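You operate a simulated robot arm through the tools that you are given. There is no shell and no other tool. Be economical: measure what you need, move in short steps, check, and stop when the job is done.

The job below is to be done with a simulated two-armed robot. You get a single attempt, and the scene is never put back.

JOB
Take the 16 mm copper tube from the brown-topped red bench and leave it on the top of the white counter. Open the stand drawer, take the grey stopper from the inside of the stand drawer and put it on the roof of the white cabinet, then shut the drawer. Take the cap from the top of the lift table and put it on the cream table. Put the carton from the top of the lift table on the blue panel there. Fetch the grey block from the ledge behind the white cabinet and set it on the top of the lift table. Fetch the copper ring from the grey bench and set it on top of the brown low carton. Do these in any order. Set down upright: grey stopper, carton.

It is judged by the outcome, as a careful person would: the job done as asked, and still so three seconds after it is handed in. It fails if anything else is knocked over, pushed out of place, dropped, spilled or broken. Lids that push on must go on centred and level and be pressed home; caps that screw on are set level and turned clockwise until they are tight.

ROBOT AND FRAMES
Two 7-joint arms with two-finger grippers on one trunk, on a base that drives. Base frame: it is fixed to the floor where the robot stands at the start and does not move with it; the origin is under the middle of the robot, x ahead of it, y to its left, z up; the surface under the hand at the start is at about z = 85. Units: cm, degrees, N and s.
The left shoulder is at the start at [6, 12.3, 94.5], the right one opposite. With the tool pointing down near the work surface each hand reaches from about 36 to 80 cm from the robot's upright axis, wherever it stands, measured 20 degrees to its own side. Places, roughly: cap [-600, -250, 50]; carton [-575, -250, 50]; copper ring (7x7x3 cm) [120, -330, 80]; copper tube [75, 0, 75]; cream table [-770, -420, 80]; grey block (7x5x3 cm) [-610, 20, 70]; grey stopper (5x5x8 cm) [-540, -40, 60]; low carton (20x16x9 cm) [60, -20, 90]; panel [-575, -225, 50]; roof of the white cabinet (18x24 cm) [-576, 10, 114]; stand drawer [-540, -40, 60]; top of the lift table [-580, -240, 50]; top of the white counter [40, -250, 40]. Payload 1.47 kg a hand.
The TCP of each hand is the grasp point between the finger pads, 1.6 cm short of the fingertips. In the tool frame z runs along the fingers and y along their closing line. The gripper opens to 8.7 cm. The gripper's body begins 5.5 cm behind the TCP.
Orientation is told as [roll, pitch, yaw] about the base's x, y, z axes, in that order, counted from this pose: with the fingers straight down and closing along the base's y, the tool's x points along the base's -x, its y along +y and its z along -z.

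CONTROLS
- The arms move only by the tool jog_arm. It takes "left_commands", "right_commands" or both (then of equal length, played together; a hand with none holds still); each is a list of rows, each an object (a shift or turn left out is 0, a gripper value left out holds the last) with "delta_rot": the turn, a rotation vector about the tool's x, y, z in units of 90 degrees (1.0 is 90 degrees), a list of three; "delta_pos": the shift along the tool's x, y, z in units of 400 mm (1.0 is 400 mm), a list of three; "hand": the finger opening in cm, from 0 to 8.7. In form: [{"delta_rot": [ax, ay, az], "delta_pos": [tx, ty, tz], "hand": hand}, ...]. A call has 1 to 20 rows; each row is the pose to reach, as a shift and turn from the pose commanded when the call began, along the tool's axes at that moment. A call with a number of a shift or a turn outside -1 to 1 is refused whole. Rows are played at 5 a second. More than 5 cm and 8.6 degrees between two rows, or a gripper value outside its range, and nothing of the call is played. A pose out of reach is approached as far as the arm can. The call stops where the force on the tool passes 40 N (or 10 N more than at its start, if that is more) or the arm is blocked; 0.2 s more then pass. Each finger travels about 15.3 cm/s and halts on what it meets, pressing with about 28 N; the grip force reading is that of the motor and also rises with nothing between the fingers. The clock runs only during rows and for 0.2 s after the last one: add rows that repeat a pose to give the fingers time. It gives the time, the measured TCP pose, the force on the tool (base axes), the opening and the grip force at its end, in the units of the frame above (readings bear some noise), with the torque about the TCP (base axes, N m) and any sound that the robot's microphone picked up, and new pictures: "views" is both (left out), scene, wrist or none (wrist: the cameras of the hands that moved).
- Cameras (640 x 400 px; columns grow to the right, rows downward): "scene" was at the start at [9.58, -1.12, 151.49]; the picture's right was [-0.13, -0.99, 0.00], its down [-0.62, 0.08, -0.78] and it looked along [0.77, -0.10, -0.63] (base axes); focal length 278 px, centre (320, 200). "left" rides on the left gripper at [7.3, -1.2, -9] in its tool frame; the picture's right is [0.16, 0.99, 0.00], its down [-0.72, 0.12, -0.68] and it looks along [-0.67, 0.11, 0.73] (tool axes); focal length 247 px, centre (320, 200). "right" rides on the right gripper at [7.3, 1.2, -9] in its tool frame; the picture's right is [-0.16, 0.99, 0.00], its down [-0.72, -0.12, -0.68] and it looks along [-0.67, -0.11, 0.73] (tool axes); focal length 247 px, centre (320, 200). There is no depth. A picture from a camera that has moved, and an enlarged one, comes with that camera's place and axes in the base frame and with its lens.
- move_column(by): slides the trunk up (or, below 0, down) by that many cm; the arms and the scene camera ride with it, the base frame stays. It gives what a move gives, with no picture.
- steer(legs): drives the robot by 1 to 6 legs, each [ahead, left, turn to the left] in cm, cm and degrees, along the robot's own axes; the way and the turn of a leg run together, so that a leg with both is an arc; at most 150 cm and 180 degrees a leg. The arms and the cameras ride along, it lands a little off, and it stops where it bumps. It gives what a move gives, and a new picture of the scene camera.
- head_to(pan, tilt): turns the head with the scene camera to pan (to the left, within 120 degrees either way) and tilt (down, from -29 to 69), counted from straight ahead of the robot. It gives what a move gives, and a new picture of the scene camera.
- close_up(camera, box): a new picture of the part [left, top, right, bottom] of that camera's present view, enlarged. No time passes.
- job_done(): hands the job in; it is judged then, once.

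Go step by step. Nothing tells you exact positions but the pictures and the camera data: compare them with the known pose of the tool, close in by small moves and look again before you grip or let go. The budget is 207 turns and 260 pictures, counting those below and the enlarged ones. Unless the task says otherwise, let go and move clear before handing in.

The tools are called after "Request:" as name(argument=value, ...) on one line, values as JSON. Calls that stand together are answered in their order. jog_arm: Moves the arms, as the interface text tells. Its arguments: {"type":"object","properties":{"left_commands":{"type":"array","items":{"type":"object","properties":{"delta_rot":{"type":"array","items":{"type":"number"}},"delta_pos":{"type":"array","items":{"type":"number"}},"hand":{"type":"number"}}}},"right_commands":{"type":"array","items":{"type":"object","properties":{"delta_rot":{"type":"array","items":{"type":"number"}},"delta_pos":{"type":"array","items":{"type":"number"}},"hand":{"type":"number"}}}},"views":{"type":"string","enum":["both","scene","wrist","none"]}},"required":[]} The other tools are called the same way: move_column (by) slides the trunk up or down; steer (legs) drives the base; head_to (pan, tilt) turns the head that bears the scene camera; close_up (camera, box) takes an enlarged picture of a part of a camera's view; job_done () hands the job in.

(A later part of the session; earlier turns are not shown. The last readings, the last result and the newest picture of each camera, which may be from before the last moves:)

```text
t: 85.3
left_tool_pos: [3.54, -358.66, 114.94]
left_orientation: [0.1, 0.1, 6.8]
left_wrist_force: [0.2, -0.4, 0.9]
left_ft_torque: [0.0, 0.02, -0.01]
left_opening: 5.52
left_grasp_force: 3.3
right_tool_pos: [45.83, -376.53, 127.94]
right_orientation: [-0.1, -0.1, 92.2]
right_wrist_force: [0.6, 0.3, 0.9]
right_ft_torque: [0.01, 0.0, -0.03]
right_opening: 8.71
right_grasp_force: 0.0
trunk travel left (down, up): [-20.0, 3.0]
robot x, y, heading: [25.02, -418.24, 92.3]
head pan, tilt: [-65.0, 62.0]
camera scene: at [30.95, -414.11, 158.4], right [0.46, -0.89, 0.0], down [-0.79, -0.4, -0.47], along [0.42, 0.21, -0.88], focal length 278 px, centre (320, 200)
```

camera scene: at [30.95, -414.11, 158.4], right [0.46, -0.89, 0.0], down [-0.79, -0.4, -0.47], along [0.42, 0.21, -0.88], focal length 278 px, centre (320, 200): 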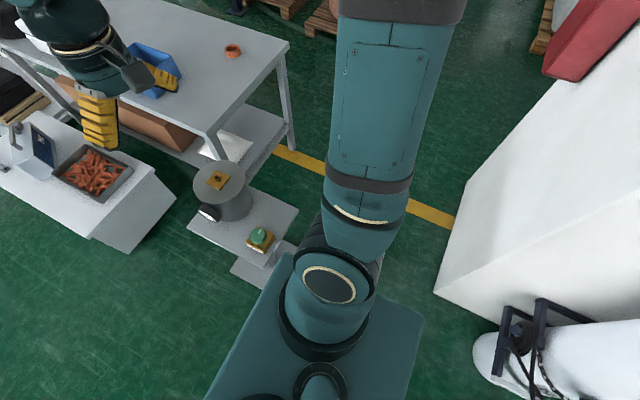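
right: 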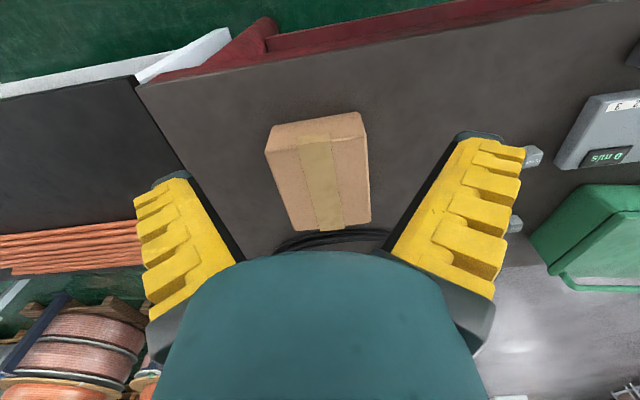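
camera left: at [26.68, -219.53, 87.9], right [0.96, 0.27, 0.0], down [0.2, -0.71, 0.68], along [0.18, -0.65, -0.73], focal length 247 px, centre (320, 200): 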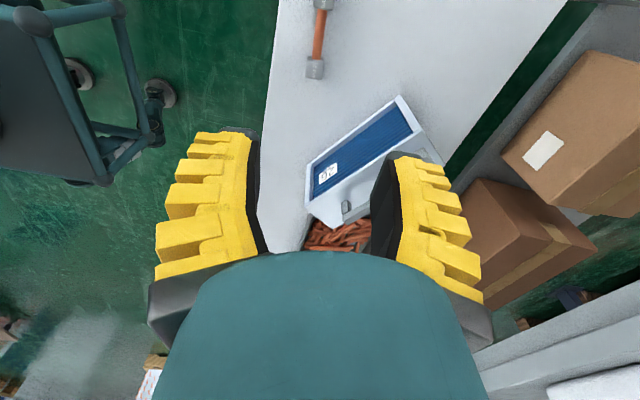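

I can see the robot's base plate close to the stand; I need its true size. I'll lower the trunk 15 cm and take the same view to triangulate.

Request:
move_column(by=-15)

Request:
head_to(pan=-65, tilt=62)

```text
t: 87.0
left_tool_pos: [3.59, -358.71, 99.91]
left_orientation: [0.1, 0.2, 6.8]
left_wrist_force: [-0.9, 0.1, 0.2]
left_ft_torque: [0.01, 0.01, -0.01]
left_opening: 5.54
left_grasp_force: 4.1
right_tool_pos: [45.98, -376.66, 112.88]
right_orientation: [0.0, 0.1, 92.1]
right_wrist_force: [0.1, -0.2, -0.8]
right_ft_torque: [-0.03, -0.01, -0.03]
right_opening: 8.71
right_grasp_force: 0.0
trunk travel left (down, up): [-5.0, 18.0]
robot x, y, heading: [24.7, -417.95, 92.2]
head pan, tilt: [-65.0, 62.0]
```

```text
t: 87.6
left_tool_pos: [3.6, -358.66, 99.85]
left_orientation: [-0.1, 0.1, 6.8]
left_wrist_force: [-0.1, 0.0, 0.4]
left_ft_torque: [0.0, 0.02, 0.0]
left_opening: 5.51
left_grasp_force: 4.2
right_tool_pos: [46.01, -376.54, 112.86]
right_orientation: [-0.1, 0.1, 92.2]
right_wrist_force: [-1.1, -0.2, -0.3]
right_ft_torque: [0.02, 0.0, -0.01]
right_opening: 8.69
right_grasp_force: 0.1
trunk travel left (down, up): [-5.0, 18.0]
robot x, y, heading: [25.29, -418.11, 92.0]
head pan, tilt: [-65.0, 62.0]
camera scene: at [30.95, -414.12, 143.4], right [0.46, -0.89, 0.0], down [-0.79, -0.4, -0.47], along [0.42, 0.21, -0.88], focal length 278 px, centre (320, 200)
```

scene: 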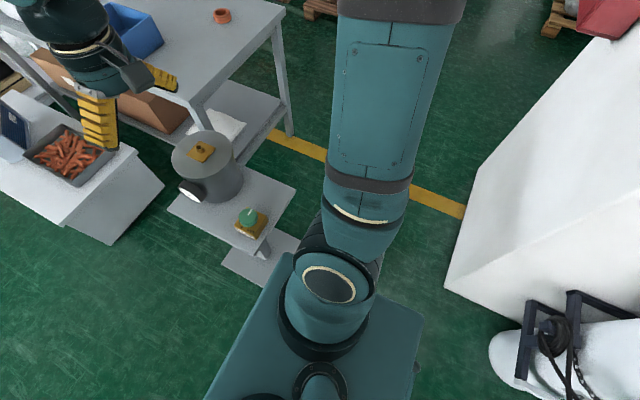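

The teal plate moves with the trunk, so it is the shoulder plate and the floor base is smaller; there is room. I'll straighten the heading and slide on in two steps.

Request:
steer(legs=[[-1, 0, -2.2], [0, -35, 0], [0, -30, 0]])

Request:
head_to(pan=-15, tilt=50)

```text
t: 94.4
left_tool_pos: [69.54, -359.1, 99.96]
left_orientation: [0.0, 0.2, 5.1]
left_wrist_force: [0.2, 0.0, 0.3]
left_ft_torque: [0.0, -0.01, -0.01]
left_opening: 5.53
left_grasp_force: 3.5
right_tool_pos: [111.52, -378.06, 112.77]
right_orientation: [0.0, -0.1, 90.4]
right_wrist_force: [0.1, 1.0, -1.1]
right_ft_torque: [0.0, 0.03, 0.03]
right_opening: 8.69
right_grasp_force: 0.2
trunk travel left (down, up): [-5.0, 18.0]
robot x, y, heading: [89.19, -418.86, 90.8]
head pan, tilt: [-65.0, 62.0]
camera scene: at [95.35, -415.22, 143.4], right [0.43, -0.9, 0.0], down [-0.8, -0.38, -0.47], along [0.42, 0.2, -0.88], focal length 278 px, centre (320, 200)
```

scene: 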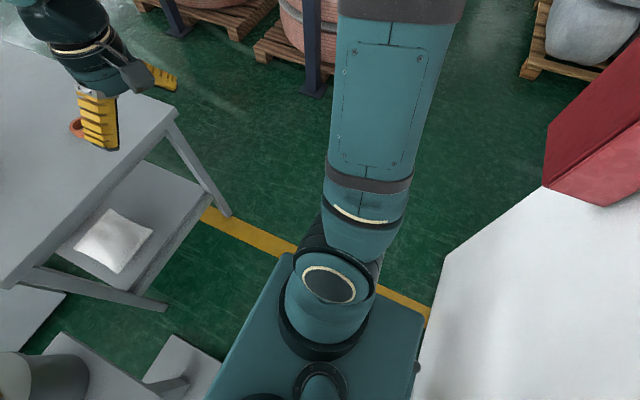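

```text
t: 95.6
left_tool_pos: [69.51, -359.02, 99.86]
left_orientation: [-0.1, 0.1, 5.2]
left_wrist_force: [0.3, 0.3, 0.4]
left_ft_torque: [0.02, 0.0, -0.04]
left_opening: 5.52
left_grasp_force: 3.4
right_tool_pos: [111.46, -378.07, 112.87]
right_orientation: [0.0, 0.0, 90.4]
right_wrist_force: [0.3, -0.5, -0.4]
right_ft_torque: [0.01, -0.03, 0.0]
right_opening: 8.72
right_grasp_force: 0.0
trunk travel left (down, up): [-5.0, 18.0]
robot x, y, heading: [89.38, -418.75, 90.5]
head pan, tilt: [-15.0, 50.0]
camera scene: at [91.46, -410.53, 144.88], right [0.97, -0.25, 0.0], down [-0.19, -0.74, -0.64], along [0.16, 0.62, -0.77], focal length 278 px, centre (320, 200)
```

scene: 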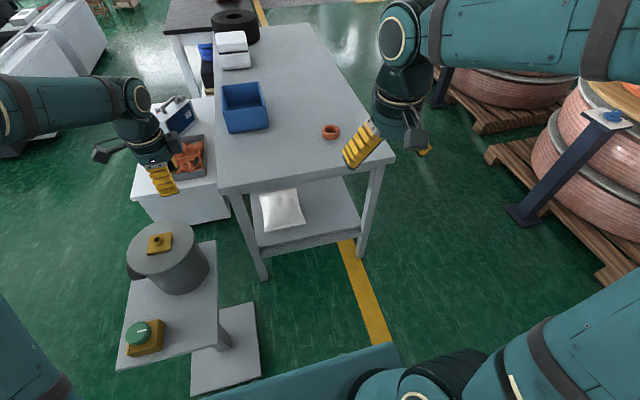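

Ring at about [117, -327.5]. I'll slide right 14 cm more to clear the stand's foot and come forward 25 cm.

Request:
steer(legs=[[0, -14, 0], [25, 0, 0]])

```text
t: 98.8
left_tool_pos: [83.3, -334.66, 99.88]
left_orientation: [0.0, 0.1, 5.1]
left_wrist_force: [-0.3, 0.3, -0.4]
left_ft_torque: [-0.04, 0.01, -0.02]
left_opening: 5.53
left_grasp_force: 4.5
right_tool_pos: [125.33, -353.77, 112.93]
right_orientation: [-0.1, 0.2, 90.4]
right_wrist_force: [-0.2, 0.0, -0.3]
right_ft_torque: [-0.01, 0.02, -0.02]
right_opening: 8.72
right_grasp_force: 0.1
trunk travel left (down, up): [-5.0, 18.0]
robot x, y, heading: [103.04, -394.98, 90.5]
head pan, tilt: [-15.0, 50.0]
camera scene: at [105.18, -386.19, 144.88], right [0.97, -0.25, 0.0], down [-0.19, -0.74, -0.64], along [0.16, 0.62, -0.77], focal length 278 px, centre (320, 200)
```

scene: 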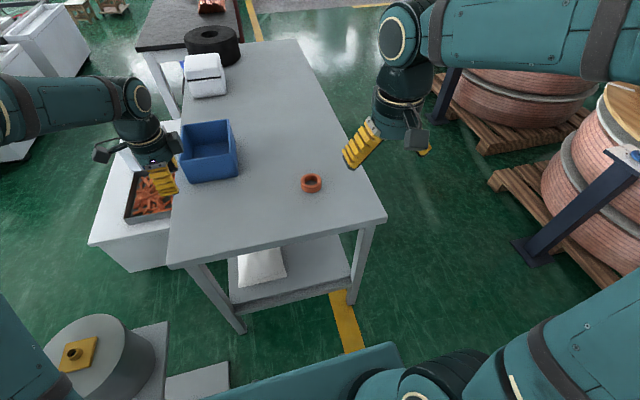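

Ring fixed at about [117.4, -327.9]. I'll bring the right hand above it.

Request:
jog_arm(right_commands=[{"delta_pos": [-0.08, 0.025, 0.04], "hand": 8.7}, {"delta_pos": [-0.18, 0.05, 0.08]}, {"delta_pos": [-0.28, 0.08, 0.13]}, {"delta_pos": [-0.38, 0.11, 0.18]}, {"delta_pos": [-0.48, 0.14, 0.24]}, {"delta_pos": [-0.57, 0.17, 0.31]}, {"delta_pos": [-0.647, 0.1975, 0.38]}, {"delta_pos": [-0.647, 0.1975, 0.45]}])

```text
t: 100.6
left_tool_pos: [83.27, -334.82, 99.9]
left_orientation: [0.1, 0.2, 5.1]
left_wrist_force: [-0.4, 0.5, -0.3]
left_ft_torque: [-0.02, 0.01, 0.04]
left_opening: 5.53
left_grasp_force: 3.5
right_tool_pos: [117.0, -327.98, 94.84]
right_orientation: [0.0, 0.0, 90.4]
right_wrist_force: [-0.7, -0.2, -0.7]
right_ft_torque: [0.02, -0.01, 0.0]
right_opening: 8.73
right_grasp_force: 0.1
trunk travel left (down, up): [-5.0, 18.0]
robot x, y, heading: [103.2, -395.28, 90.3]
head pan, tilt: [-15.0, 50.0]
camera scene: at [105.2, -386.3, 144.89], right [0.97, -0.25, 0.0], down [-0.19, -0.74, -0.64], along [0.16, 0.62, -0.77], focal length 278 px, centre (320, 200)
camera right: at [115.85, -335.29, 103.85], right [-0.99, 0.15, 0.0], down [0.11, 0.72, 0.68], along [0.1, 0.67, -0.73], focal length 247 px, centre (320, 200)
```

scene: 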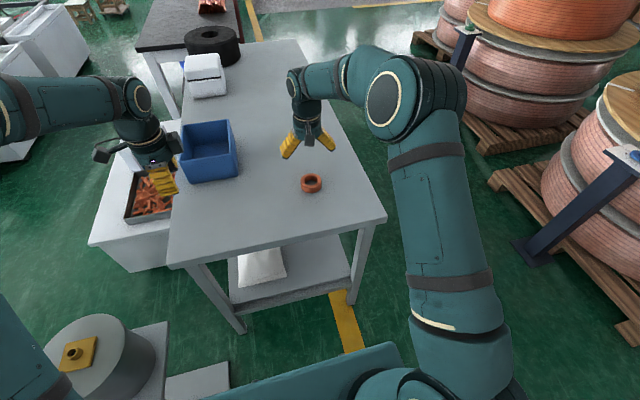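
right: 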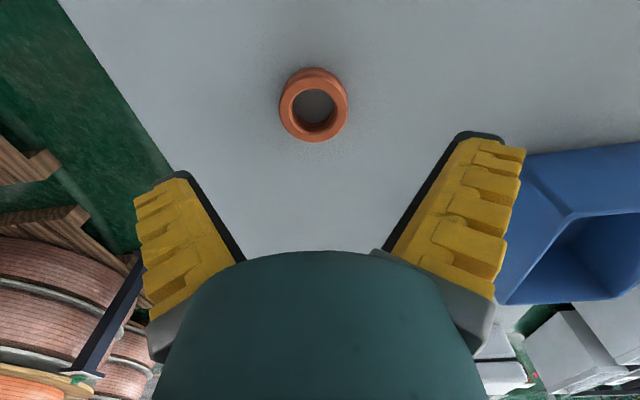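

Ring centre about [117.7, -326.7]. I'll correct slightly and lower to just above it.

Request:
jog_arm(right_commands=[{"delta_pos": [-0.025, -0.0125, 0.05]}, {"delta_pos": [-0.025, -0.0125, 0.13]}, {"delta_pos": [-0.025, -0.0125, 0.2]}], views="wrist")

```text
t: 101.4
left_tool_pos: [83.19, -334.74, 99.92]
left_orientation: [0.1, 0.1, 5.1]
left_wrist_force: [0.2, 0.5, -0.4]
left_ft_torque: [0.0, 0.02, 0.0]
left_opening: 5.52
left_grasp_force: 3.8
right_tool_pos: [117.54, -327.02, 87.04]
right_orientation: [0.1, 0.0, 90.4]
right_wrist_force: [0.3, -0.3, -0.5]
right_ft_torque: [0.02, -0.01, 0.06]
right_opening: 8.68
right_grasp_force: 0.0
trunk travel left (down, up): [-5.0, 18.0]
robot x, y, heading: [103.04, -394.8, 90.6]
head pan, tilt: [-15.0, 50.0]
camera right: at [116.52, -334.31, 95.9], right [-0.99, 0.15, 0.0], down [0.11, 0.72, 0.68], along [0.1, 0.67, -0.73], focal length 247 px, centre (320, 200)
```

right: 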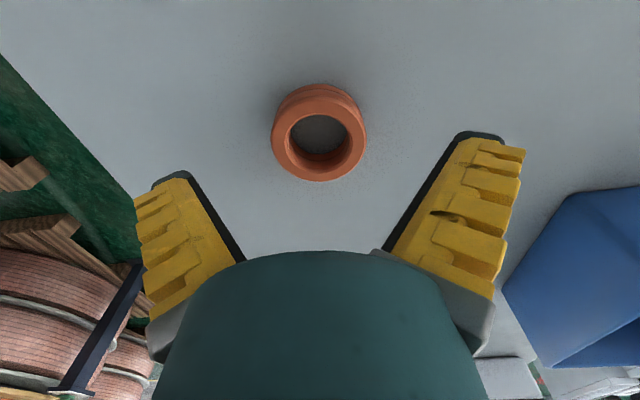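

The ring sits a bit lower than assumed, at about [117.9, -325.7, 79]. I'll adjust and lower around it.

Request:
jog_arm(right_commands=[{"delta_pos": [-0.031, -0.008, 0.03]}, {"delta_pos": [-0.031, -0.008, 0.09]}, {"delta_pos": [-0.031, -0.008, 0.14]}, {"delta_pos": [-0.031, -0.008, 0.165]}, {"delta_pos": [-0.031, -0.008, 0.18]}], views="wrist")

```text
t: 102.6
left_tool_pos: [83.26, -334.75, 99.94]
left_orientation: [0.0, 0.2, 5.1]
left_wrist_force: [-0.9, -0.6, 0.4]
left_ft_torque: [0.01, -0.01, 0.01]
left_opening: 5.52
left_grasp_force: 4.0
right_tool_pos: [117.86, -325.96, 79.76]
right_orientation: [-0.1, 0.0, 90.4]
right_wrist_force: [0.2, -0.2, 0.9]
right_ft_torque: [-0.01, 0.01, -0.01]
right_opening: 8.7
right_grasp_force: 0.0
trunk travel left (down, up): [-5.0, 18.0]
robot x, y, heading: [103.13, -394.84, 90.4]
head pan, tilt: [-15.0, 50.0]
camera right: at [116.78, -333.16, 88.7], right [-0.99, 0.15, 0.0], down [0.11, 0.72, 0.68], along [0.1, 0.67, -0.73], focal length 247 px, centre (320, 200)
```

right: 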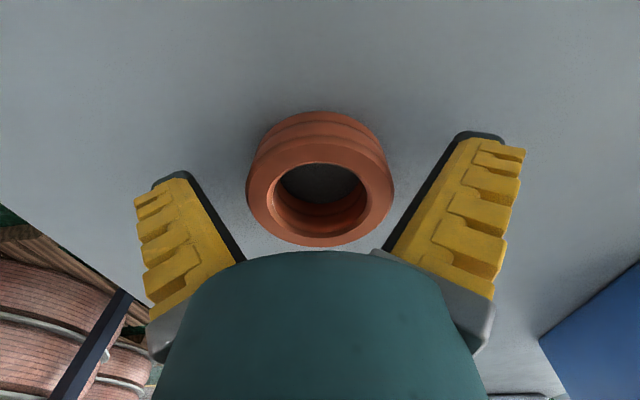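

Request:
jog_arm(right_commands=[{"delta_pos": [-0.01, -0.003, 0.012]}, {"delta_pos": [-0.01, -0.003, 0.022]}, {"delta_pos": [-0.01, -0.003, 0.022], "hand": 5}, {"delta_pos": [-0.01, -0.003, 0.022], "hand": 5}, {"delta_pos": [-0.01, -0.003, 0.022], "hand": 5}], views="wrist")

```text
t: 103.8
left_tool_pos: [83.33, -334.96, 100.13]
left_orientation: [0.0, 0.1, 5.2]
left_wrist_force: [-0.2, -0.6, 0.2]
left_ft_torque: [0.0, 0.0, 0.01]
left_opening: 5.52
left_grasp_force: 4.1
right_tool_pos: [118.21, -325.36, 79.28]
right_orientation: [-0.1, -0.5, 90.3]
right_wrist_force: [5.3, 6.1, 31.5]
right_ft_torque: [-0.28, -0.01, 0.04]
right_opening: 6.97
right_grasp_force: 28.2
trunk travel left (down, up): [-5.0, 18.0]
robot x, y, heading: [103.1, -394.56, 90.1]
head pan, tilt: [-15.0, 50.0]
camera right: at [117.02, -332.72, 88.13], right [-0.99, 0.15, 0.0], down [0.11, 0.72, 0.69], along [0.1, 0.68, -0.73], focal length 247 px, centre (320, 200)
```

right: 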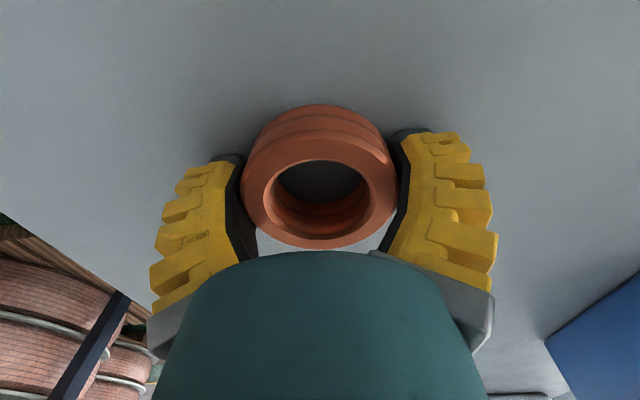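

Ring gripped (7 cm). Lifting.

Request:
jog_arm(right_commands=[{"delta_pos": [0, 0, -0.03]}, {"delta_pos": [0, 0, -0.12]}, {"delta_pos": [0, 0, -0.24]}, {"delta_pos": [0, 0, -0.36]}, {"delta_pos": [0, 0, -0.48]}, {"delta_pos": [0.1, 0, -0.55]}, {"delta_pos": [0.22, 0, -0.6]}, {"delta_pos": [0.34, 0, -0.65]}, {"delta_pos": [0.45, 0, -0.7]}], views="wrist")

```text
refused: row 7 steps farther than a row can; nothing moved
```

Request:
jog_arm(right_commands=[{"delta_pos": [0, 0, -0.03]}, {"delta_pos": [0, 0, -0.12]}, {"delta_pos": [0, 0, -0.24]}, {"delta_pos": [0, 0, -0.36]}, {"delta_pos": [0, 0, -0.48]}, {"delta_pos": [0.1, 0, -0.54]}, {"delta_pos": [0.2, 0, -0.6]}, {"delta_pos": [0.3, 0, -0.65]}, {"delta_pos": [0.4, 0, -0.7]}], views="wrist")

```text
t: 105.8
left_tool_pos: [83.26, -334.85, 99.95]
left_orientation: [0.1, 0.0, 5.1]
left_wrist_force: [0.2, -0.2, 0.4]
left_ft_torque: [-0.01, -0.02, -0.01]
left_opening: 5.52
left_grasp_force: 4.7
right_tool_pos: [118.28, -341.7, 106.69]
right_orientation: [0.0, 0.0, 90.4]
right_wrist_force: [0.1, -1.3, -0.5]
right_ft_torque: [0.03, -0.02, 0.01]
right_opening: 6.97
right_grasp_force: 28.0
trunk travel left (down, up): [-5.0, 18.0]
robot x, y, heading: [103.12, -394.63, 90.3]
head pan, tilt: [-15.0, 50.0]
camera right: at [117.18, -348.9, 115.66], right [-0.99, 0.15, 0.0], down [0.11, 0.72, 0.68], along [0.1, 0.67, -0.73], focal length 247 px, centre (320, 200)
```

right: 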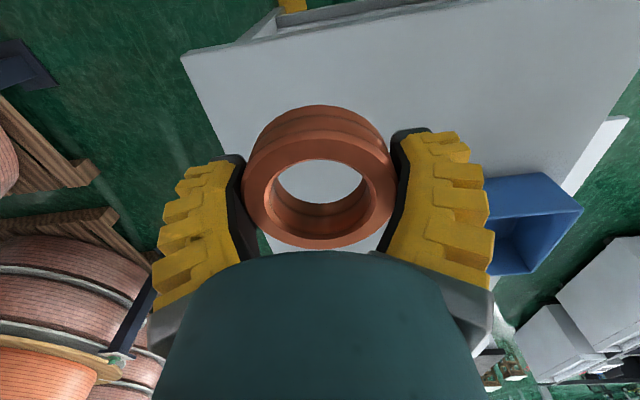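

Ring is held. I'll retrace: back up, slide left past the stand, then drive up the aisle.

Request:
steer(legs=[[-24, 0, 0], [0, 70, 0], [0, 63, 0]])

```text
t: 119.5
left_tool_pos: [-51.08, -359.74, 99.97]
left_orientation: [0.0, 0.2, 5.5]
left_wrist_force: [0.0, -0.4, -0.1]
left_ft_torque: [0.01, -0.03, -0.01]
left_opening: 5.56
left_grasp_force: 3.5
right_tool_pos: [-16.12, -366.31, 106.58]
right_orientation: [0.0, 0.0, 90.9]
right_wrist_force: [0.5, 0.5, -1.6]
right_ft_torque: [0.03, -0.02, 0.02]
right_opening: 6.96
right_grasp_force: 27.7
trunk travel left (down, up): [-5.0, 18.0]
robot x, y, heading: [-30.78, -419.63, 91.0]
head pan, tilt: [-15.0, 50.0]
camera scene: at [-28.8, -411.13, 144.89], right [0.97, -0.24, 0.0], down [-0.19, -0.74, -0.64], along [0.16, 0.62, -0.77], focal length 278 px, centre (320, 200)
```

scene: 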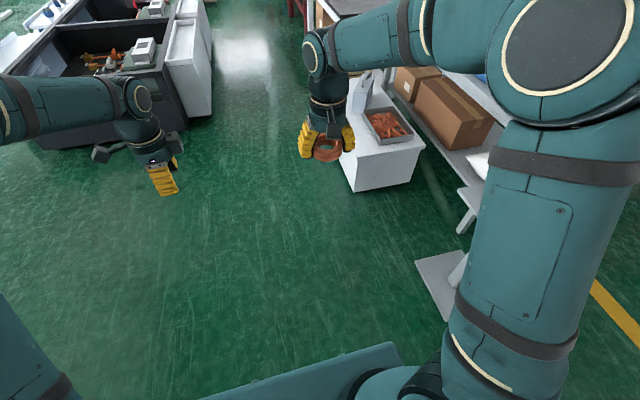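

Request:
move_column(by=8)

Request:
steer(legs=[[0, 0, -1], [145, 0, 0], [145, 0, 0], [120, 0, 0], [0, 0, -90], [20, 5, 0]])

Request:
head_to(pan=-10, tilt=42)

```text
t: 120.6
left_tool_pos: [-51.08, -359.76, 107.84]
left_orientation: [0.0, 0.1, 5.5]
left_wrist_force: [-0.6, 0.7, 0.2]
left_ft_torque: [0.03, -0.05, -0.04]
left_opening: 5.54
left_grasp_force: 3.4
right_tool_pos: [-16.14, -366.25, 114.66]
right_orientation: [0.0, -0.1, 90.8]
right_wrist_force: [-0.2, 0.1, -1.0]
right_ft_torque: [-0.01, 0.03, 0.02]
right_opening: 6.91
right_grasp_force: 27.5
trunk travel left (down, up): [-13.0, 10.0]
robot x, y, heading: [-30.81, -419.64, 90.7]
head pan, tilt: [-15.0, 50.0]
```

```text
t: 145.5
left_tool_pos: [51.14, 16.64, 107.89]
left_orientation: [0.0, 0.2, -82.7]
left_wrist_force: [-0.4, 0.0, -0.1]
left_ft_torque: [-0.01, 0.02, 0.0]
left_opening: 5.54
left_grasp_force: 3.3
right_tool_pos: [45.75, -18.73, 114.54]
right_orientation: [0.0, 0.1, 2.6]
right_wrist_force: [0.7, 0.0, -1.0]
right_ft_torque: [-0.03, 0.02, 0.0]
right_opening: 6.89
right_grasp_force: 27.5
trunk travel left (down, up): [-13.0, 10.0]
robot x, y, heading: [-8.33, -5.59, 2.4]
head pan, tilt: [-15.0, 50.0]
camera scene: at [0.6, -7.17, 152.88], right [-0.22, -0.98, 0.0], down [-0.75, 0.17, -0.64], along [0.63, -0.14, -0.77], focal length 278 px, centre (320, 200)
```

scene: 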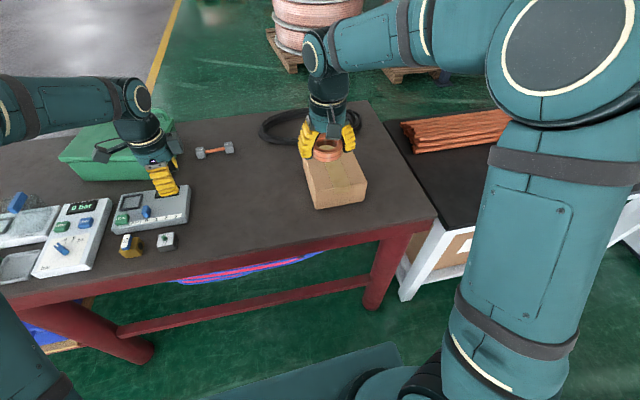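

```text
t: 146.2
left_tool_pos: [51.11, 16.51, 107.96]
left_orientation: [0.0, 0.1, -82.8]
left_wrist_force: [-0.4, 0.1, 0.4]
left_ft_torque: [-0.01, -0.02, 0.02]
left_opening: 5.53
left_grasp_force: 4.0
right_tool_pos: [45.79, -18.75, 114.64]
right_orientation: [0.0, -0.1, 2.5]
right_wrist_force: [0.3, -0.3, -0.8]
right_ft_torque: [-0.03, 0.0, -0.01]
right_opening: 6.9
right_grasp_force: 28.2
trunk travel left (down, up): [-13.0, 10.0]
robot x, y, heading: [-8.1, -5.38, 2.2]
head pan, tilt: [-10.0, 42.0]
camera scene: at [1.23, -6.63, 154.01], right [-0.13, -0.99, 0.0], down [-0.66, 0.09, -0.74], along [0.74, -0.1, -0.67], focal length 278 px, centre (320, 200)
```

scene: 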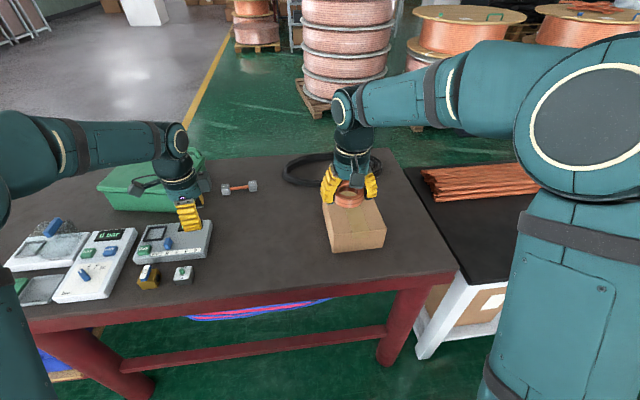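

The low carton's top centre is about [62.4, -25, 94]. I'll bring the ring above it and check from the wrist.

Request:
jog_arm(right_commands=[{"delta_pos": [-0.08, -0.035, 0]}, {"delta_pos": [-0.16, -0.07, 0]}, {"delta_pos": [-0.24, -0.105, 0]}, {"delta_pos": [-0.32, -0.14, 0.05]}, {"delta_pos": [-0.398, -0.175, 0.12]}, {"delta_pos": [-0.398, -0.175, 0.2]}, {"delta_pos": [-0.398, -0.175, 0.27]}])

```text
t: 147.8
left_tool_pos: [51.19, 16.6, 107.9]
left_orientation: [0.0, 0.1, -82.8]
left_wrist_force: [-0.6, 0.4, 0.0]
left_ft_torque: [0.01, 0.0, -0.03]
left_opening: 5.51
left_grasp_force: 3.7
right_tool_pos: [61.69, -24.94, 103.48]
right_orientation: [0.1, 0.1, 2.6]
right_wrist_force: [0.4, 0.7, -2.0]
right_ft_torque: [-0.03, 0.0, 0.02]
right_opening: 6.89
right_grasp_force: 27.5
trunk travel left (down, up): [-13.0, 10.0]
robot x, y, heading: [-8.0, -5.65, 2.6]
head pan, tilt: [-10.0, 42.0]
camera scene: at [1.34, -6.64, 154.0], right [-0.13, -0.99, 0.0], down [-0.66, 0.09, -0.74], along [0.74, -0.1, -0.67], focal length 278 px, centre (320, 200)
camera right: at [54.32, -24.05, 112.54], right [0.11, 0.99, 0.0], down [0.73, -0.08, 0.68], along [0.68, -0.08, -0.73], focal length 247 px, centre (320, 200)
```

scene: 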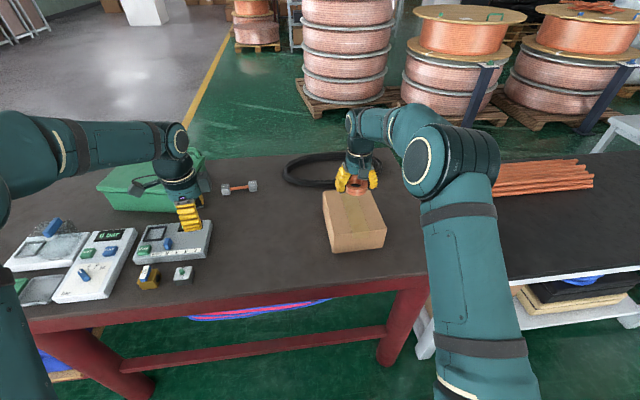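
right: 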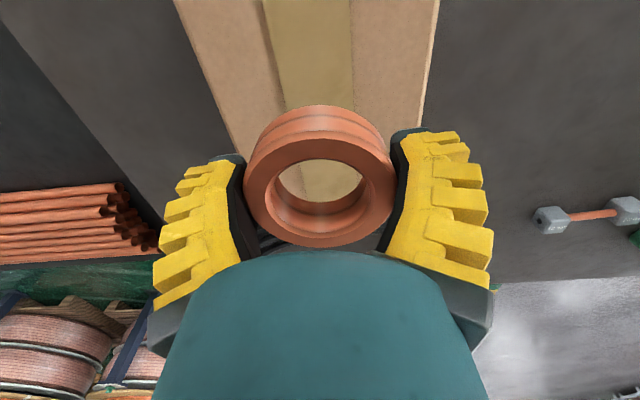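

Centred across the carton. Lowering slowly to contact.

Request:
jog_arm(right_commands=[{"delta_pos": [0, 0, 0.08]}, {"delta_pos": [0, 0, 0.14]}, {"delta_pos": [0, 0, 0.17]}, {"delta_pos": [0, 0, 0.18]}, {"delta_pos": [0, 0, 0.188]}, {"delta_pos": [0, 0, 0.188]}], views="scene")

```text
t: 149.2
left_tool_pos: [51.05, 16.59, 108.0]
left_orientation: [0.1, 0.1, -82.8]
left_wrist_force: [-0.2, 0.1, -0.2]
left_ft_torque: [0.01, 0.0, 0.0]
left_opening: 5.54
left_grasp_force: 3.5
right_tool_pos: [61.84, -24.83, 96.17]
right_orientation: [0.0, 0.1, 2.6]
right_wrist_force: [0.1, -0.2, -2.1]
right_ft_torque: [0.04, -0.02, 0.03]
right_opening: 6.87
right_grasp_force: 28.0
trunk travel left (down, up): [-13.0, 10.0]
robot x, y, heading: [-7.83, -5.37, 2.4]
head pan, tilt: [-10.0, 42.0]
camera scene: at [1.25, -6.62, 154.01], right [-0.13, -0.99, 0.0], down [-0.66, 0.09, -0.74], along [0.74, -0.1, -0.67], focal length 278 px, centre (320, 200)
```

scene: 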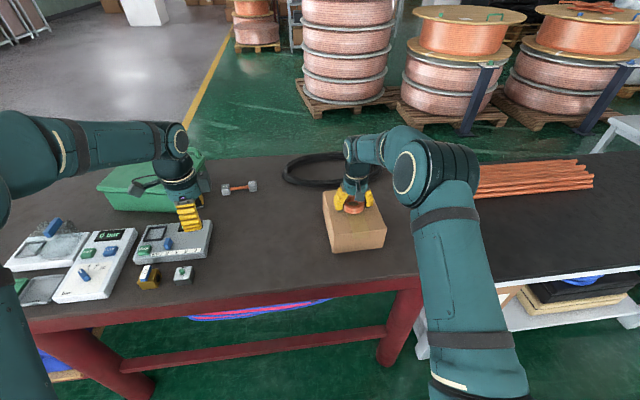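

Request:
jog_arm(right_commands=[{"delta_pos": [0, 0, 0.006]}, {"delta_pos": [0, 0, 0.012]}, {"delta_pos": [0, 0, 0.018]}, {"delta_pos": [0, 0, 0.024]}, {"delta_pos": [0, 0, 0.03]}, {"delta_pos": [0, 0, 0.036]}, {"delta_pos": [0, 0, 0.042]}], views="none")

```text
t: 150.8
left_tool_pos: [50.89, 16.58, 108.02]
left_orientation: [0.2, 0.2, -82.8]
left_wrist_force: [0.4, 0.1, 0.9]
left_ft_torque: [-0.02, -0.04, 0.0]
left_opening: 5.54
left_grasp_force: 3.5
right_tool_pos: [61.98, -24.91, 95.16]
right_orientation: [0.0, -0.6, 2.6]
right_wrist_force: [1.4, -3.1, 39.9]
right_ft_torque: [0.06, 0.4, 0.15]
right_opening: 7.01
right_grasp_force: 28.0
trunk travel left (down, up): [-13.0, 10.0]
robot x, y, heading: [-7.59, -5.45, 2.8]
head pan, tilt: [-10.0, 42.0]
```

Contact. I'll ease the pressure, open and rise.

Request:
jog_arm(right_commands=[{"delta_pos": [0, 0, -0.012]}, {"delta_pos": [0, 0, -0.018]}, {"delta_pos": [0, 0, -0.018], "hand": 8.7}, {"delta_pos": [0, 0, -0.018], "hand": 8.7}, {"delta_pos": [0, 0, -0.1], "hand": 8.7}, {"delta_pos": [0, 0, -0.2]}, {"delta_pos": [0, 0, -0.32]}, {"delta_pos": [0, 0, -0.44]}])

```text
t: 152.6
left_tool_pos: [50.98, 16.59, 107.91]
left_orientation: [0.1, 0.1, -82.9]
left_wrist_force: [0.2, -0.2, 0.6]
left_ft_torque: [0.01, -0.02, 0.02]
left_opening: 5.52
left_grasp_force: 3.3
right_tool_pos: [62.17, -24.77, 112.37]
right_orientation: [0.0, 0.1, 2.6]
right_wrist_force: [0.8, 0.4, -0.4]
right_ft_torque: [0.01, -0.01, 0.01]
right_opening: 8.68
right_grasp_force: 0.1
trunk travel left (down, up): [-13.0, 10.0]
robot x, y, heading: [-8.19, -5.42, 2.5]
head pan, tilt: [-10.0, 42.0]
camera scene: at [1.19, -6.6, 154.01], right [-0.13, -0.99, 0.0], down [-0.66, 0.09, -0.74], along [0.74, -0.1, -0.67], focal length 278 px, centre (320, 200)
camera right: at [54.77, -23.92, 121.36], right [0.11, 0.99, 0.0], down [0.73, -0.08, 0.68], along [0.68, -0.08, -0.73], focal length 247 px, centre (320, 200)
```

scene: 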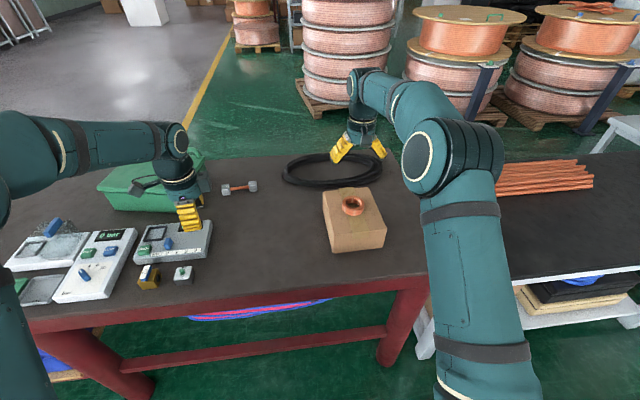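
right: 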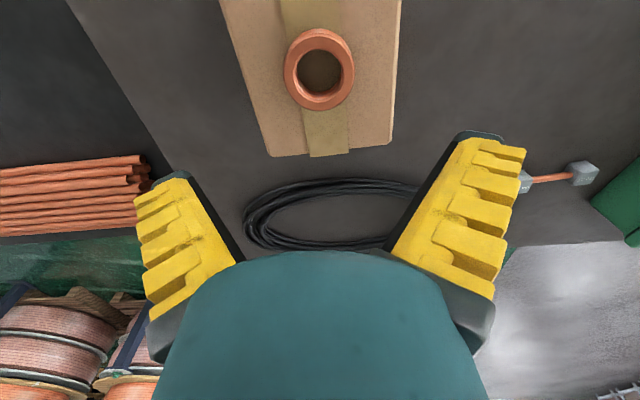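

Ring is on the low carton. Now the far group around x≈-580: I'll tuck the right hand, back off, turn around and look.

Request:
jog_arm(right_commands=[{"delta_pos": [0.1, 0, -0.05]}, {"delta_pos": [0.2, 0, -0.1]}, {"delta_pos": [0.3, 0, -0.1]}, {"delta_pos": [0.4, 0, -0.1]}, {"delta_pos": [0.5, 0, -0.1]}], views="none")

Request:
steer(legs=[[-20, 0, 0], [0, 0, 178]])

Request:
head_to(pan=0, tilt=18)

Request:
head_to(pan=40, tilt=18)

```text
t: 153.8
left_tool_pos: [50.92, 16.47, 108.12]
left_orientation: [0.2, 0.1, -82.8]
left_wrist_force: [-0.2, 0.1, 0.6]
left_ft_torque: [0.01, -0.02, 0.02]
left_opening: 5.52
left_grasp_force: 3.9
right_tool_pos: [41.83, -25.71, 116.42]
right_orientation: [0.0, -0.1, 2.6]
right_wrist_force: [-0.3, -0.4, 0.0]
right_ft_torque: [0.04, -0.01, -0.01]
right_opening: 8.72
right_grasp_force: 0.0
trunk travel left (down, up): [-13.0, 10.0]
robot x, y, heading: [-8.16, -5.37, 2.6]
head pan, tilt: [-10.0, 42.0]
```

```text
t: 162.8
left_tool_pos: [-88.13, -28.5, 107.95]
left_orientation: [0.1, 0.1, 96.9]
left_wrist_force: [-0.1, -0.2, -0.9]
left_ft_torque: [0.04, -0.02, -0.03]
left_opening: 5.52
left_grasp_force: 3.4
right_tool_pos: [-78.86, 13.86, 116.41]
right_orientation: [-0.1, 0.0, -177.7]
right_wrist_force: [-0.1, 0.5, 0.7]
right_ft_torque: [-0.02, 0.0, -0.01]
right_opening: 8.69
right_grasp_force: 0.2
trunk travel left (down, up): [-13.0, 10.0]
robot x, y, heading: [-28.8, -6.67, -177.9]
head pan, tilt: [-10.0, 42.0]
camera scene: at [-38.06, -5.48, 154.01], right [0.13, 0.99, 0.0], down [0.66, -0.09, -0.74], along [-0.74, 0.1, -0.67], focal length 278 px, centre (320, 200)
```

scene: 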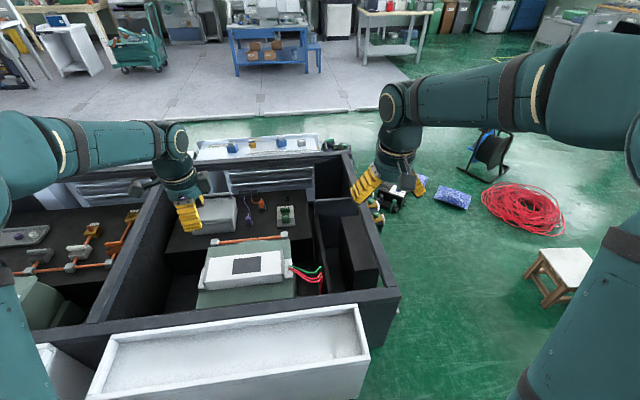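

```text
t: 163.7
left_tool_pos: [-88.21, -28.51, 108.0]
left_orientation: [0.0, 0.1, 97.0]
left_wrist_force: [0.1, 0.2, 0.0]
left_ft_torque: [0.04, -0.01, -0.01]
left_opening: 5.53
left_grasp_force: 3.5
right_tool_pos: [-78.95, 13.65, 116.42]
right_orientation: [0.0, 0.0, -177.6]
right_wrist_force: [-0.2, -0.2, 0.0]
right_ft_torque: [0.0, -0.01, 0.01]
right_opening: 8.7
right_grasp_force: 0.1
trunk travel left (down, up): [-13.0, 10.0]
robot x, y, heading: [-28.84, -6.37, -177.7]
head pan, tilt: [0.0, 18.0]
camera scene: at [-39.1, -6.96, 157.76], right [-0.04, 1.0, 0.0], down [0.31, 0.01, -0.95], along [-0.95, -0.04, -0.31], focal length 278 px, centre (320, 200)
```

scene: 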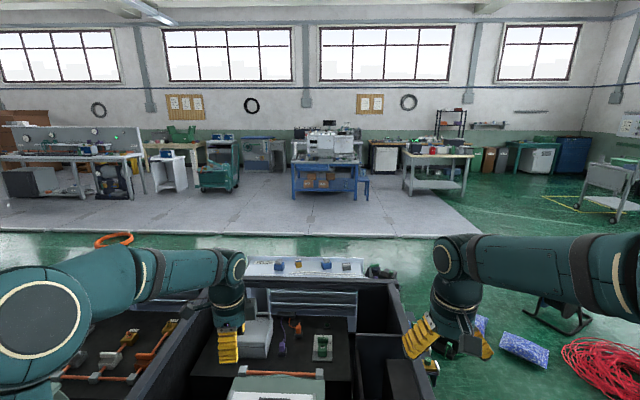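

```text
t: 164.7
left_tool_pos: [-88.13, -28.57, 107.96]
left_orientation: [0.0, 0.2, 97.0]
left_wrist_force: [0.4, -0.7, -1.1]
left_ft_torque: [0.0, -0.01, 0.03]
left_opening: 5.51
left_grasp_force: 3.6
right_tool_pos: [-78.9, 13.7, 116.38]
right_orientation: [0.0, 0.0, -177.6]
right_wrist_force: [0.5, 0.0, 0.6]
right_ft_torque: [0.0, -0.03, 0.01]
right_opening: 8.67
right_grasp_force: 0.2
trunk travel left (down, up): [-13.0, 10.0]
robot x, y, heading: [-29.21, -6.42, -177.8]
head pan, tilt: [40.0, 18.0]
camera scene: at [-36.67, -12.86, 157.77], right [-0.67, 0.74, 0.0], down [0.23, 0.21, -0.95], along [-0.7, -0.64, -0.31], focal length 278 px, centre (320, 200)
```

scene: 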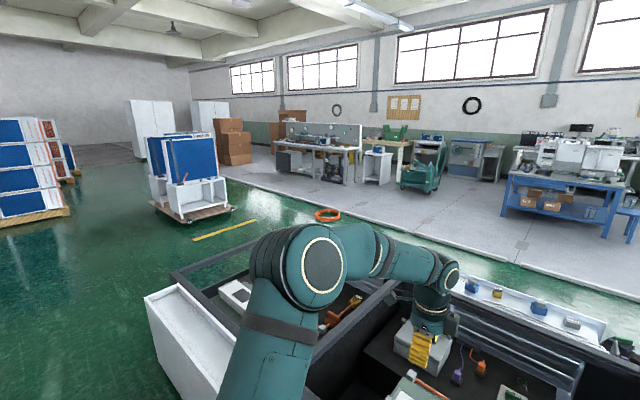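

The blue table with the white cabinet stands across the hall near x≈-550; the low island in between ends at y≈-185. I'll go around its south end.

Request:
steer(legs=[[0, 0, 88], [110, 0, 0], [106, 0, 0], [0, 0, -90], [100, 0, 0], [100, 0, 0]])

Request:
head_to(pan=-5, tilt=20)

```text
t: 185.1
left_tool_pos: [-120.31, -236.57, 107.85]
left_orientation: [0.2, 0.0, 95.0]
left_wrist_force: [0.4, -0.4, 1.2]
left_ft_torque: [0.03, 0.0, 0.03]
left_opening: 5.52
left_grasp_force: 4.2
right_tool_pos: [-109.64, -194.67, 116.39]
right_orientation: [-0.1, 0.0, -179.7]
right_wrist_force: [1.2, 0.4, 0.3]
right_ft_torque: [0.0, 0.01, 0.0]
right_opening: 8.7
right_grasp_force: 0.1
trunk travel left (down, up): [-13.0, 10.0]
robot x, y, heading: [-60.29, -216.62, -179.3]
head pan, tilt: [40.0, 18.0]
stopped in leg 5: the robot was blocked; the commanded pose is now the measured one
camera scene: at [-68.23, -222.79, 157.77], right [-0.65, 0.76, 0.0], down [0.23, 0.2, -0.95], along [-0.72, -0.62, -0.31], focal length 278 px, centre (320, 200)
```

scene: 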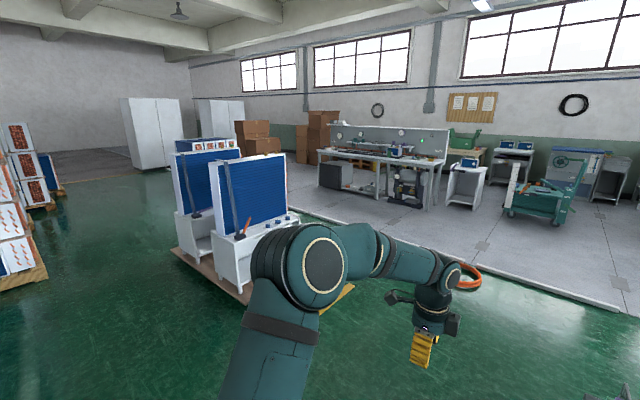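

```text
t: 186.2
left_tool_pos: [-120.46, -236.48, 107.92]
left_orientation: [0.1, 0.1, 95.1]
left_wrist_force: [-0.8, 0.0, -0.4]
left_ft_torque: [-0.01, 0.02, 0.0]
left_opening: 5.54
left_grasp_force: 4.2
right_tool_pos: [-109.81, -194.7, 116.33]
right_orientation: [-0.1, 0.2, -179.6]
right_wrist_force: [0.1, 0.1, -0.4]
right_ft_torque: [0.01, 0.04, -0.01]
right_opening: 8.68
right_grasp_force: 0.1
trunk travel left (down, up): [-13.0, 10.0]
robot x, y, heading: [-60.54, -217.11, -179.5]
head pan, tilt: [-5.0, 20.0]
camera scene: at [-70.62, -215.95, 157.44], right [0.08, 1.0, 0.0], down [0.34, -0.03, -0.94], along [-0.94, 0.07, -0.34], focal length 278 px, centre (320, 200)
```

scene: 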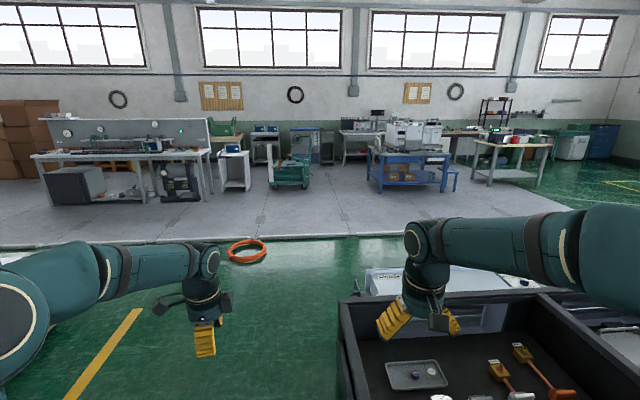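

I bumped the island's near box at its south end. I'll back a little, shift further left, and continue, then shift right before the orange hose on the floor.

Request:
steer(legs=[[-4, 0, 0], [0, 26, -0.5], [105, 0, 0], [95, 0, 0], [0, -55, 0]])

```text
t: 203.8
left_tool_pos: [-314.79, -202.6, 107.88]
left_orientation: [0.1, 0.1, 93.0]
left_wrist_force: [0.5, 0.1, -0.2]
left_ft_torque: [-0.01, -0.01, 0.0]
left_opening: 5.56
left_grasp_force: 3.6
right_tool_pos: [-302.74, -161.09, 116.27]
right_orientation: [-0.1, 0.1, 178.5]
right_wrist_force: [-0.1, -0.2, 0.7]
right_ft_torque: [0.0, 0.01, 0.01]
right_opening: 8.69
right_grasp_force: 0.0
trunk travel left (down, up): [-13.0, 10.0]
robot x, y, heading: [-254.13, -184.71, 178.7]
head pan, tilt: [-5.0, 20.0]
camera scene: at [-264.23, -183.65, 157.44], right [0.11, 0.99, 0.0], down [0.34, -0.04, -0.94], along [-0.93, 0.11, -0.34], focal length 278 px, centre (320, 200)
```

scene: 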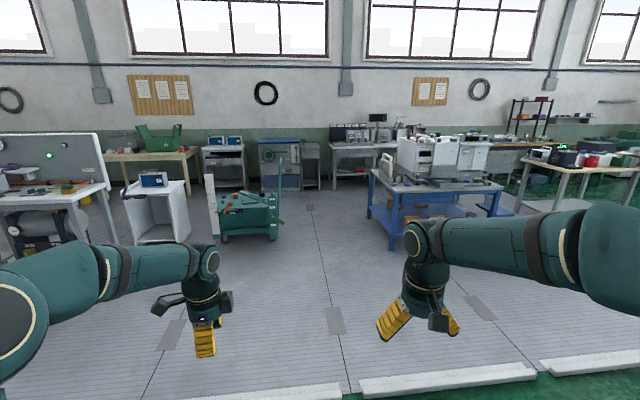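

I'll check whether those pale strips at the slab's edge are raised, and look at the blue table.

Request:
head_to(pan=0, tilt=45)

Request:
head_to(pan=-20, tilt=18)

Request:
close_up(camera="scene", box=[200, 90, 420, 230])

```text
t: 204.7
left_tool_pos: [-314.71, -202.5, 107.9]
left_orientation: [0.0, 0.1, 93.0]
left_wrist_force: [-0.4, -1.1, 0.1]
left_ft_torque: [0.01, 0.02, -0.01]
left_opening: 5.52
left_grasp_force: 4.2
right_tool_pos: [-302.74, -160.97, 116.35]
right_orientation: [-0.1, 0.1, 178.4]
right_wrist_force: [0.4, -0.4, -0.4]
right_ft_torque: [0.0, 0.01, -0.02]
right_opening: 8.67
right_grasp_force: 0.0
trunk travel left (down, up): [-13.0, 10.0]
robot x, y, heading: [-253.81, -185.03, 178.4]
head pan, tilt: [0.0, 45.0]
camera scene: at [-263.1, -184.51, 153.58], right [0.03, 1.0, 0.0], down [0.71, -0.02, -0.71], along [-0.71, 0.02, -0.71], focal length 278 px, centre (320, 200)
```

scene: 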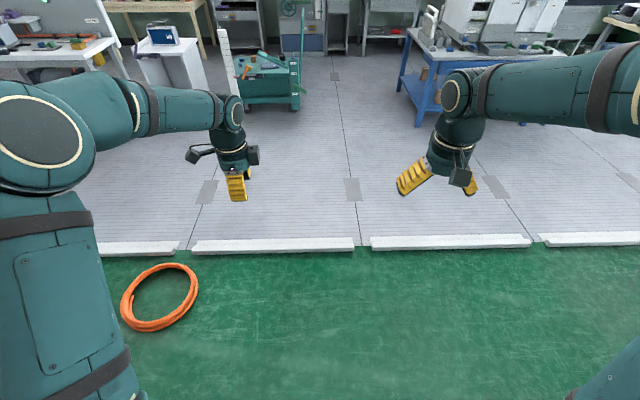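

```text
t: 205.6
left_tool_pos: [-314.74, -202.48, 107.87]
left_orientation: [0.1, 0.1, 93.0]
left_wrist_force: [0.2, -0.3, -0.1]
left_ft_torque: [0.04, -0.03, 0.01]
left_opening: 5.51
left_grasp_force: 4.1
right_tool_pos: [-302.73, -161.05, 116.32]
right_orientation: [-0.2, 0.2, 178.4]
right_wrist_force: [-0.7, -0.4, -0.3]
right_ft_torque: [-0.01, -0.02, 0.0]
right_opening: 8.68
right_grasp_force: 0.0
trunk travel left (down, up): [-13.0, 10.0]
robot x, y, heading: [-253.68, -184.66, 178.3]
head pan, tilt: [-20.0, 18.0]
camera scene: at [-263.66, -181.31, 157.76], right [0.37, 0.93, 0.0], down [0.29, -0.11, -0.95], along [-0.88, 0.35, -0.31], focal length 278 px, centre (320, 200)
```

scene: 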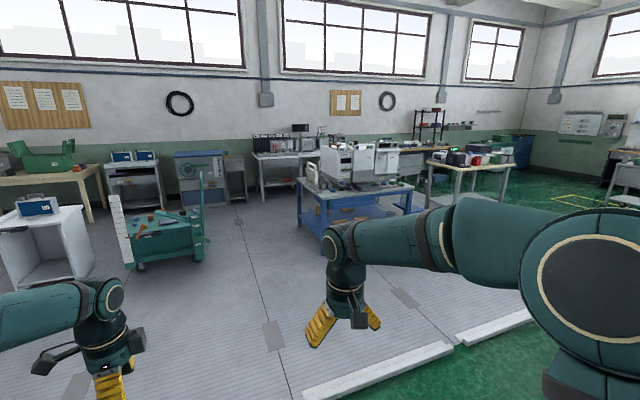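

```text
2.86 times, centred on (310, 160) of scene
camera zoom: at [-263.66, -181.31, 157.76], right [0.37, 0.93, 0.0], down [0.29, -0.11, -0.95], along [-0.88, 0.35, -0.31], focal length 795 px, centre (349, 314)
```

zoom: 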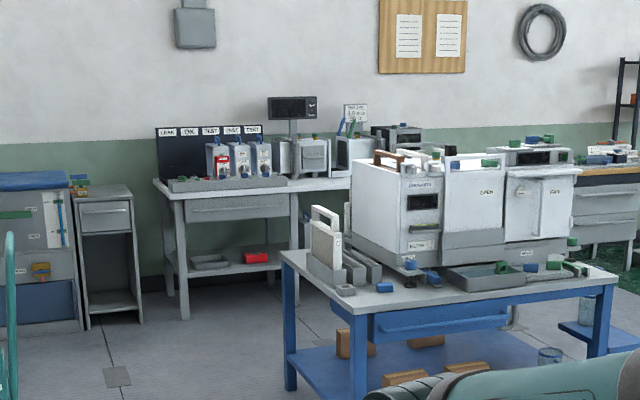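

The strips look like low curbs along the slab's front edge; the slab seems to end further right. I'll look there for a way in without a curb.

Request:
head_to(pan=-58, tilt=14)

Request:
head_to(pan=50, tilt=20)

```text
t: 206.7
left_tool_pos: [-314.69, -202.56, 107.94]
left_orientation: [0.1, 0.0, 93.1]
left_wrist_force: [0.9, -0.5, 0.9]
left_ft_torque: [-0.01, -0.01, -0.01]
left_opening: 5.55
left_grasp_force: 3.4
right_tool_pos: [-302.77, -161.03, 116.22]
right_orientation: [-0.1, 0.1, 178.5]
right_wrist_force: [-0.2, -0.3, 0.4]
right_ft_torque: [0.07, -0.04, -0.01]
right_opening: 8.71
right_grasp_force: 0.1
trunk travel left (down, up): [-13.0, 10.0]
robot x, y, heading: [-254.38, -184.7, 178.4]
head pan, tilt: [-58.0, 14.0]
camera scene: at [-259.71, -176.69, 158.42], right [0.86, 0.51, 0.0], down [0.12, -0.21, -0.97], along [-0.49, 0.84, -0.24], focal length 278 px, centre (320, 200)
```

scene: 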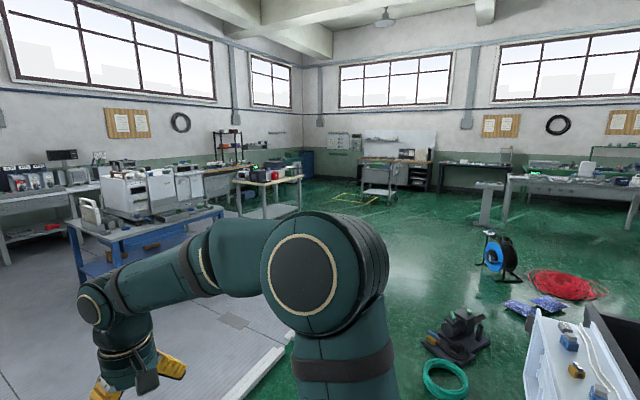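

```text
t: 208.5
left_tool_pos: [-314.74, -202.52, 107.82]
left_orientation: [0.1, 0.1, 93.1]
left_wrist_force: [-0.3, 0.7, 0.2]
left_ft_torque: [0.03, 0.01, 0.0]
left_opening: 5.54
left_grasp_force: 4.0
right_tool_pos: [-302.65, -161.17, 116.22]
right_orientation: [-0.1, 0.1, 178.4]
right_wrist_force: [0.9, -0.4, 0.2]
right_ft_torque: [-0.03, 0.03, 0.03]
right_opening: 8.7
right_grasp_force: 0.2
trunk travel left (down, up): [-13.0, 10.0]
robot x, y, heading: [-253.66, -184.76, 178.5]
head pan, tilt: [50.0, 20.0]
camera scene: at [-261.15, -191.7, 157.44], right [-0.75, 0.66, 0.0], down [0.23, 0.26, -0.94], along [-0.62, -0.7, -0.34], focal length 278 px, centre (320, 200)
```

scene: 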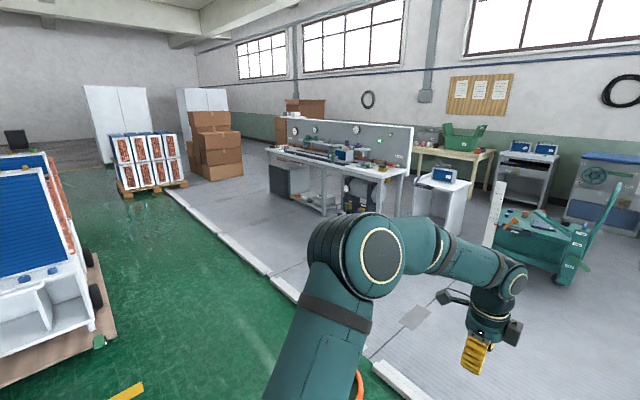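

I'll try driving straight on over the slab's edge, in moderate legs; a block will just stop me.

Request:
steer(legs=[[0, -45, 1.5], [60, 0, 0], [60, 0, 0]])

```text
t: 219.1
left_tool_pos: [-436.27, -161.45, 107.94]
left_orientation: [0.0, 0.1, 96.0]
left_wrist_force: [0.5, 0.4, -1.2]
left_ft_torque: [0.04, 0.0, -0.03]
left_opening: 5.54
left_grasp_force: 3.7
right_tool_pos: [-426.45, -119.24, 116.3]
right_orientation: [-0.1, 0.1, -178.5]
right_wrist_force: [0.1, 0.6, 0.0]
right_ft_torque: [-0.02, -0.02, -0.02]
right_opening: 8.67
right_grasp_force: 0.0
trunk travel left (down, up): [-13.0, 10.0]
robot x, y, heading: [-376.7, -140.49, -178.5]
head pan, tilt: [50.0, 20.0]
camera scene: at [-383.35, -147.8, 157.44], right [-0.78, 0.62, 0.0], down [0.21, 0.27, -0.94], along [-0.58, -0.74, -0.34], focal length 278 px, centre (320, 200)
```

scene: 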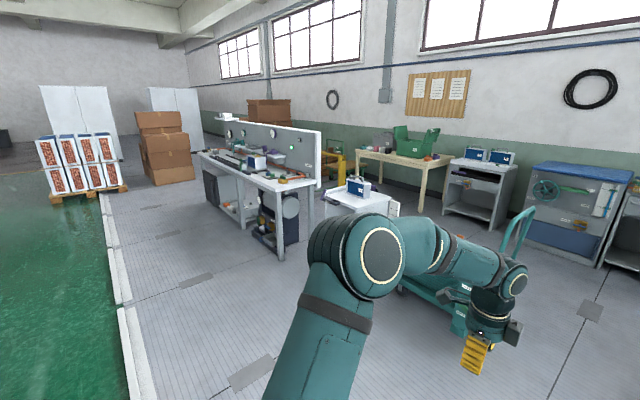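

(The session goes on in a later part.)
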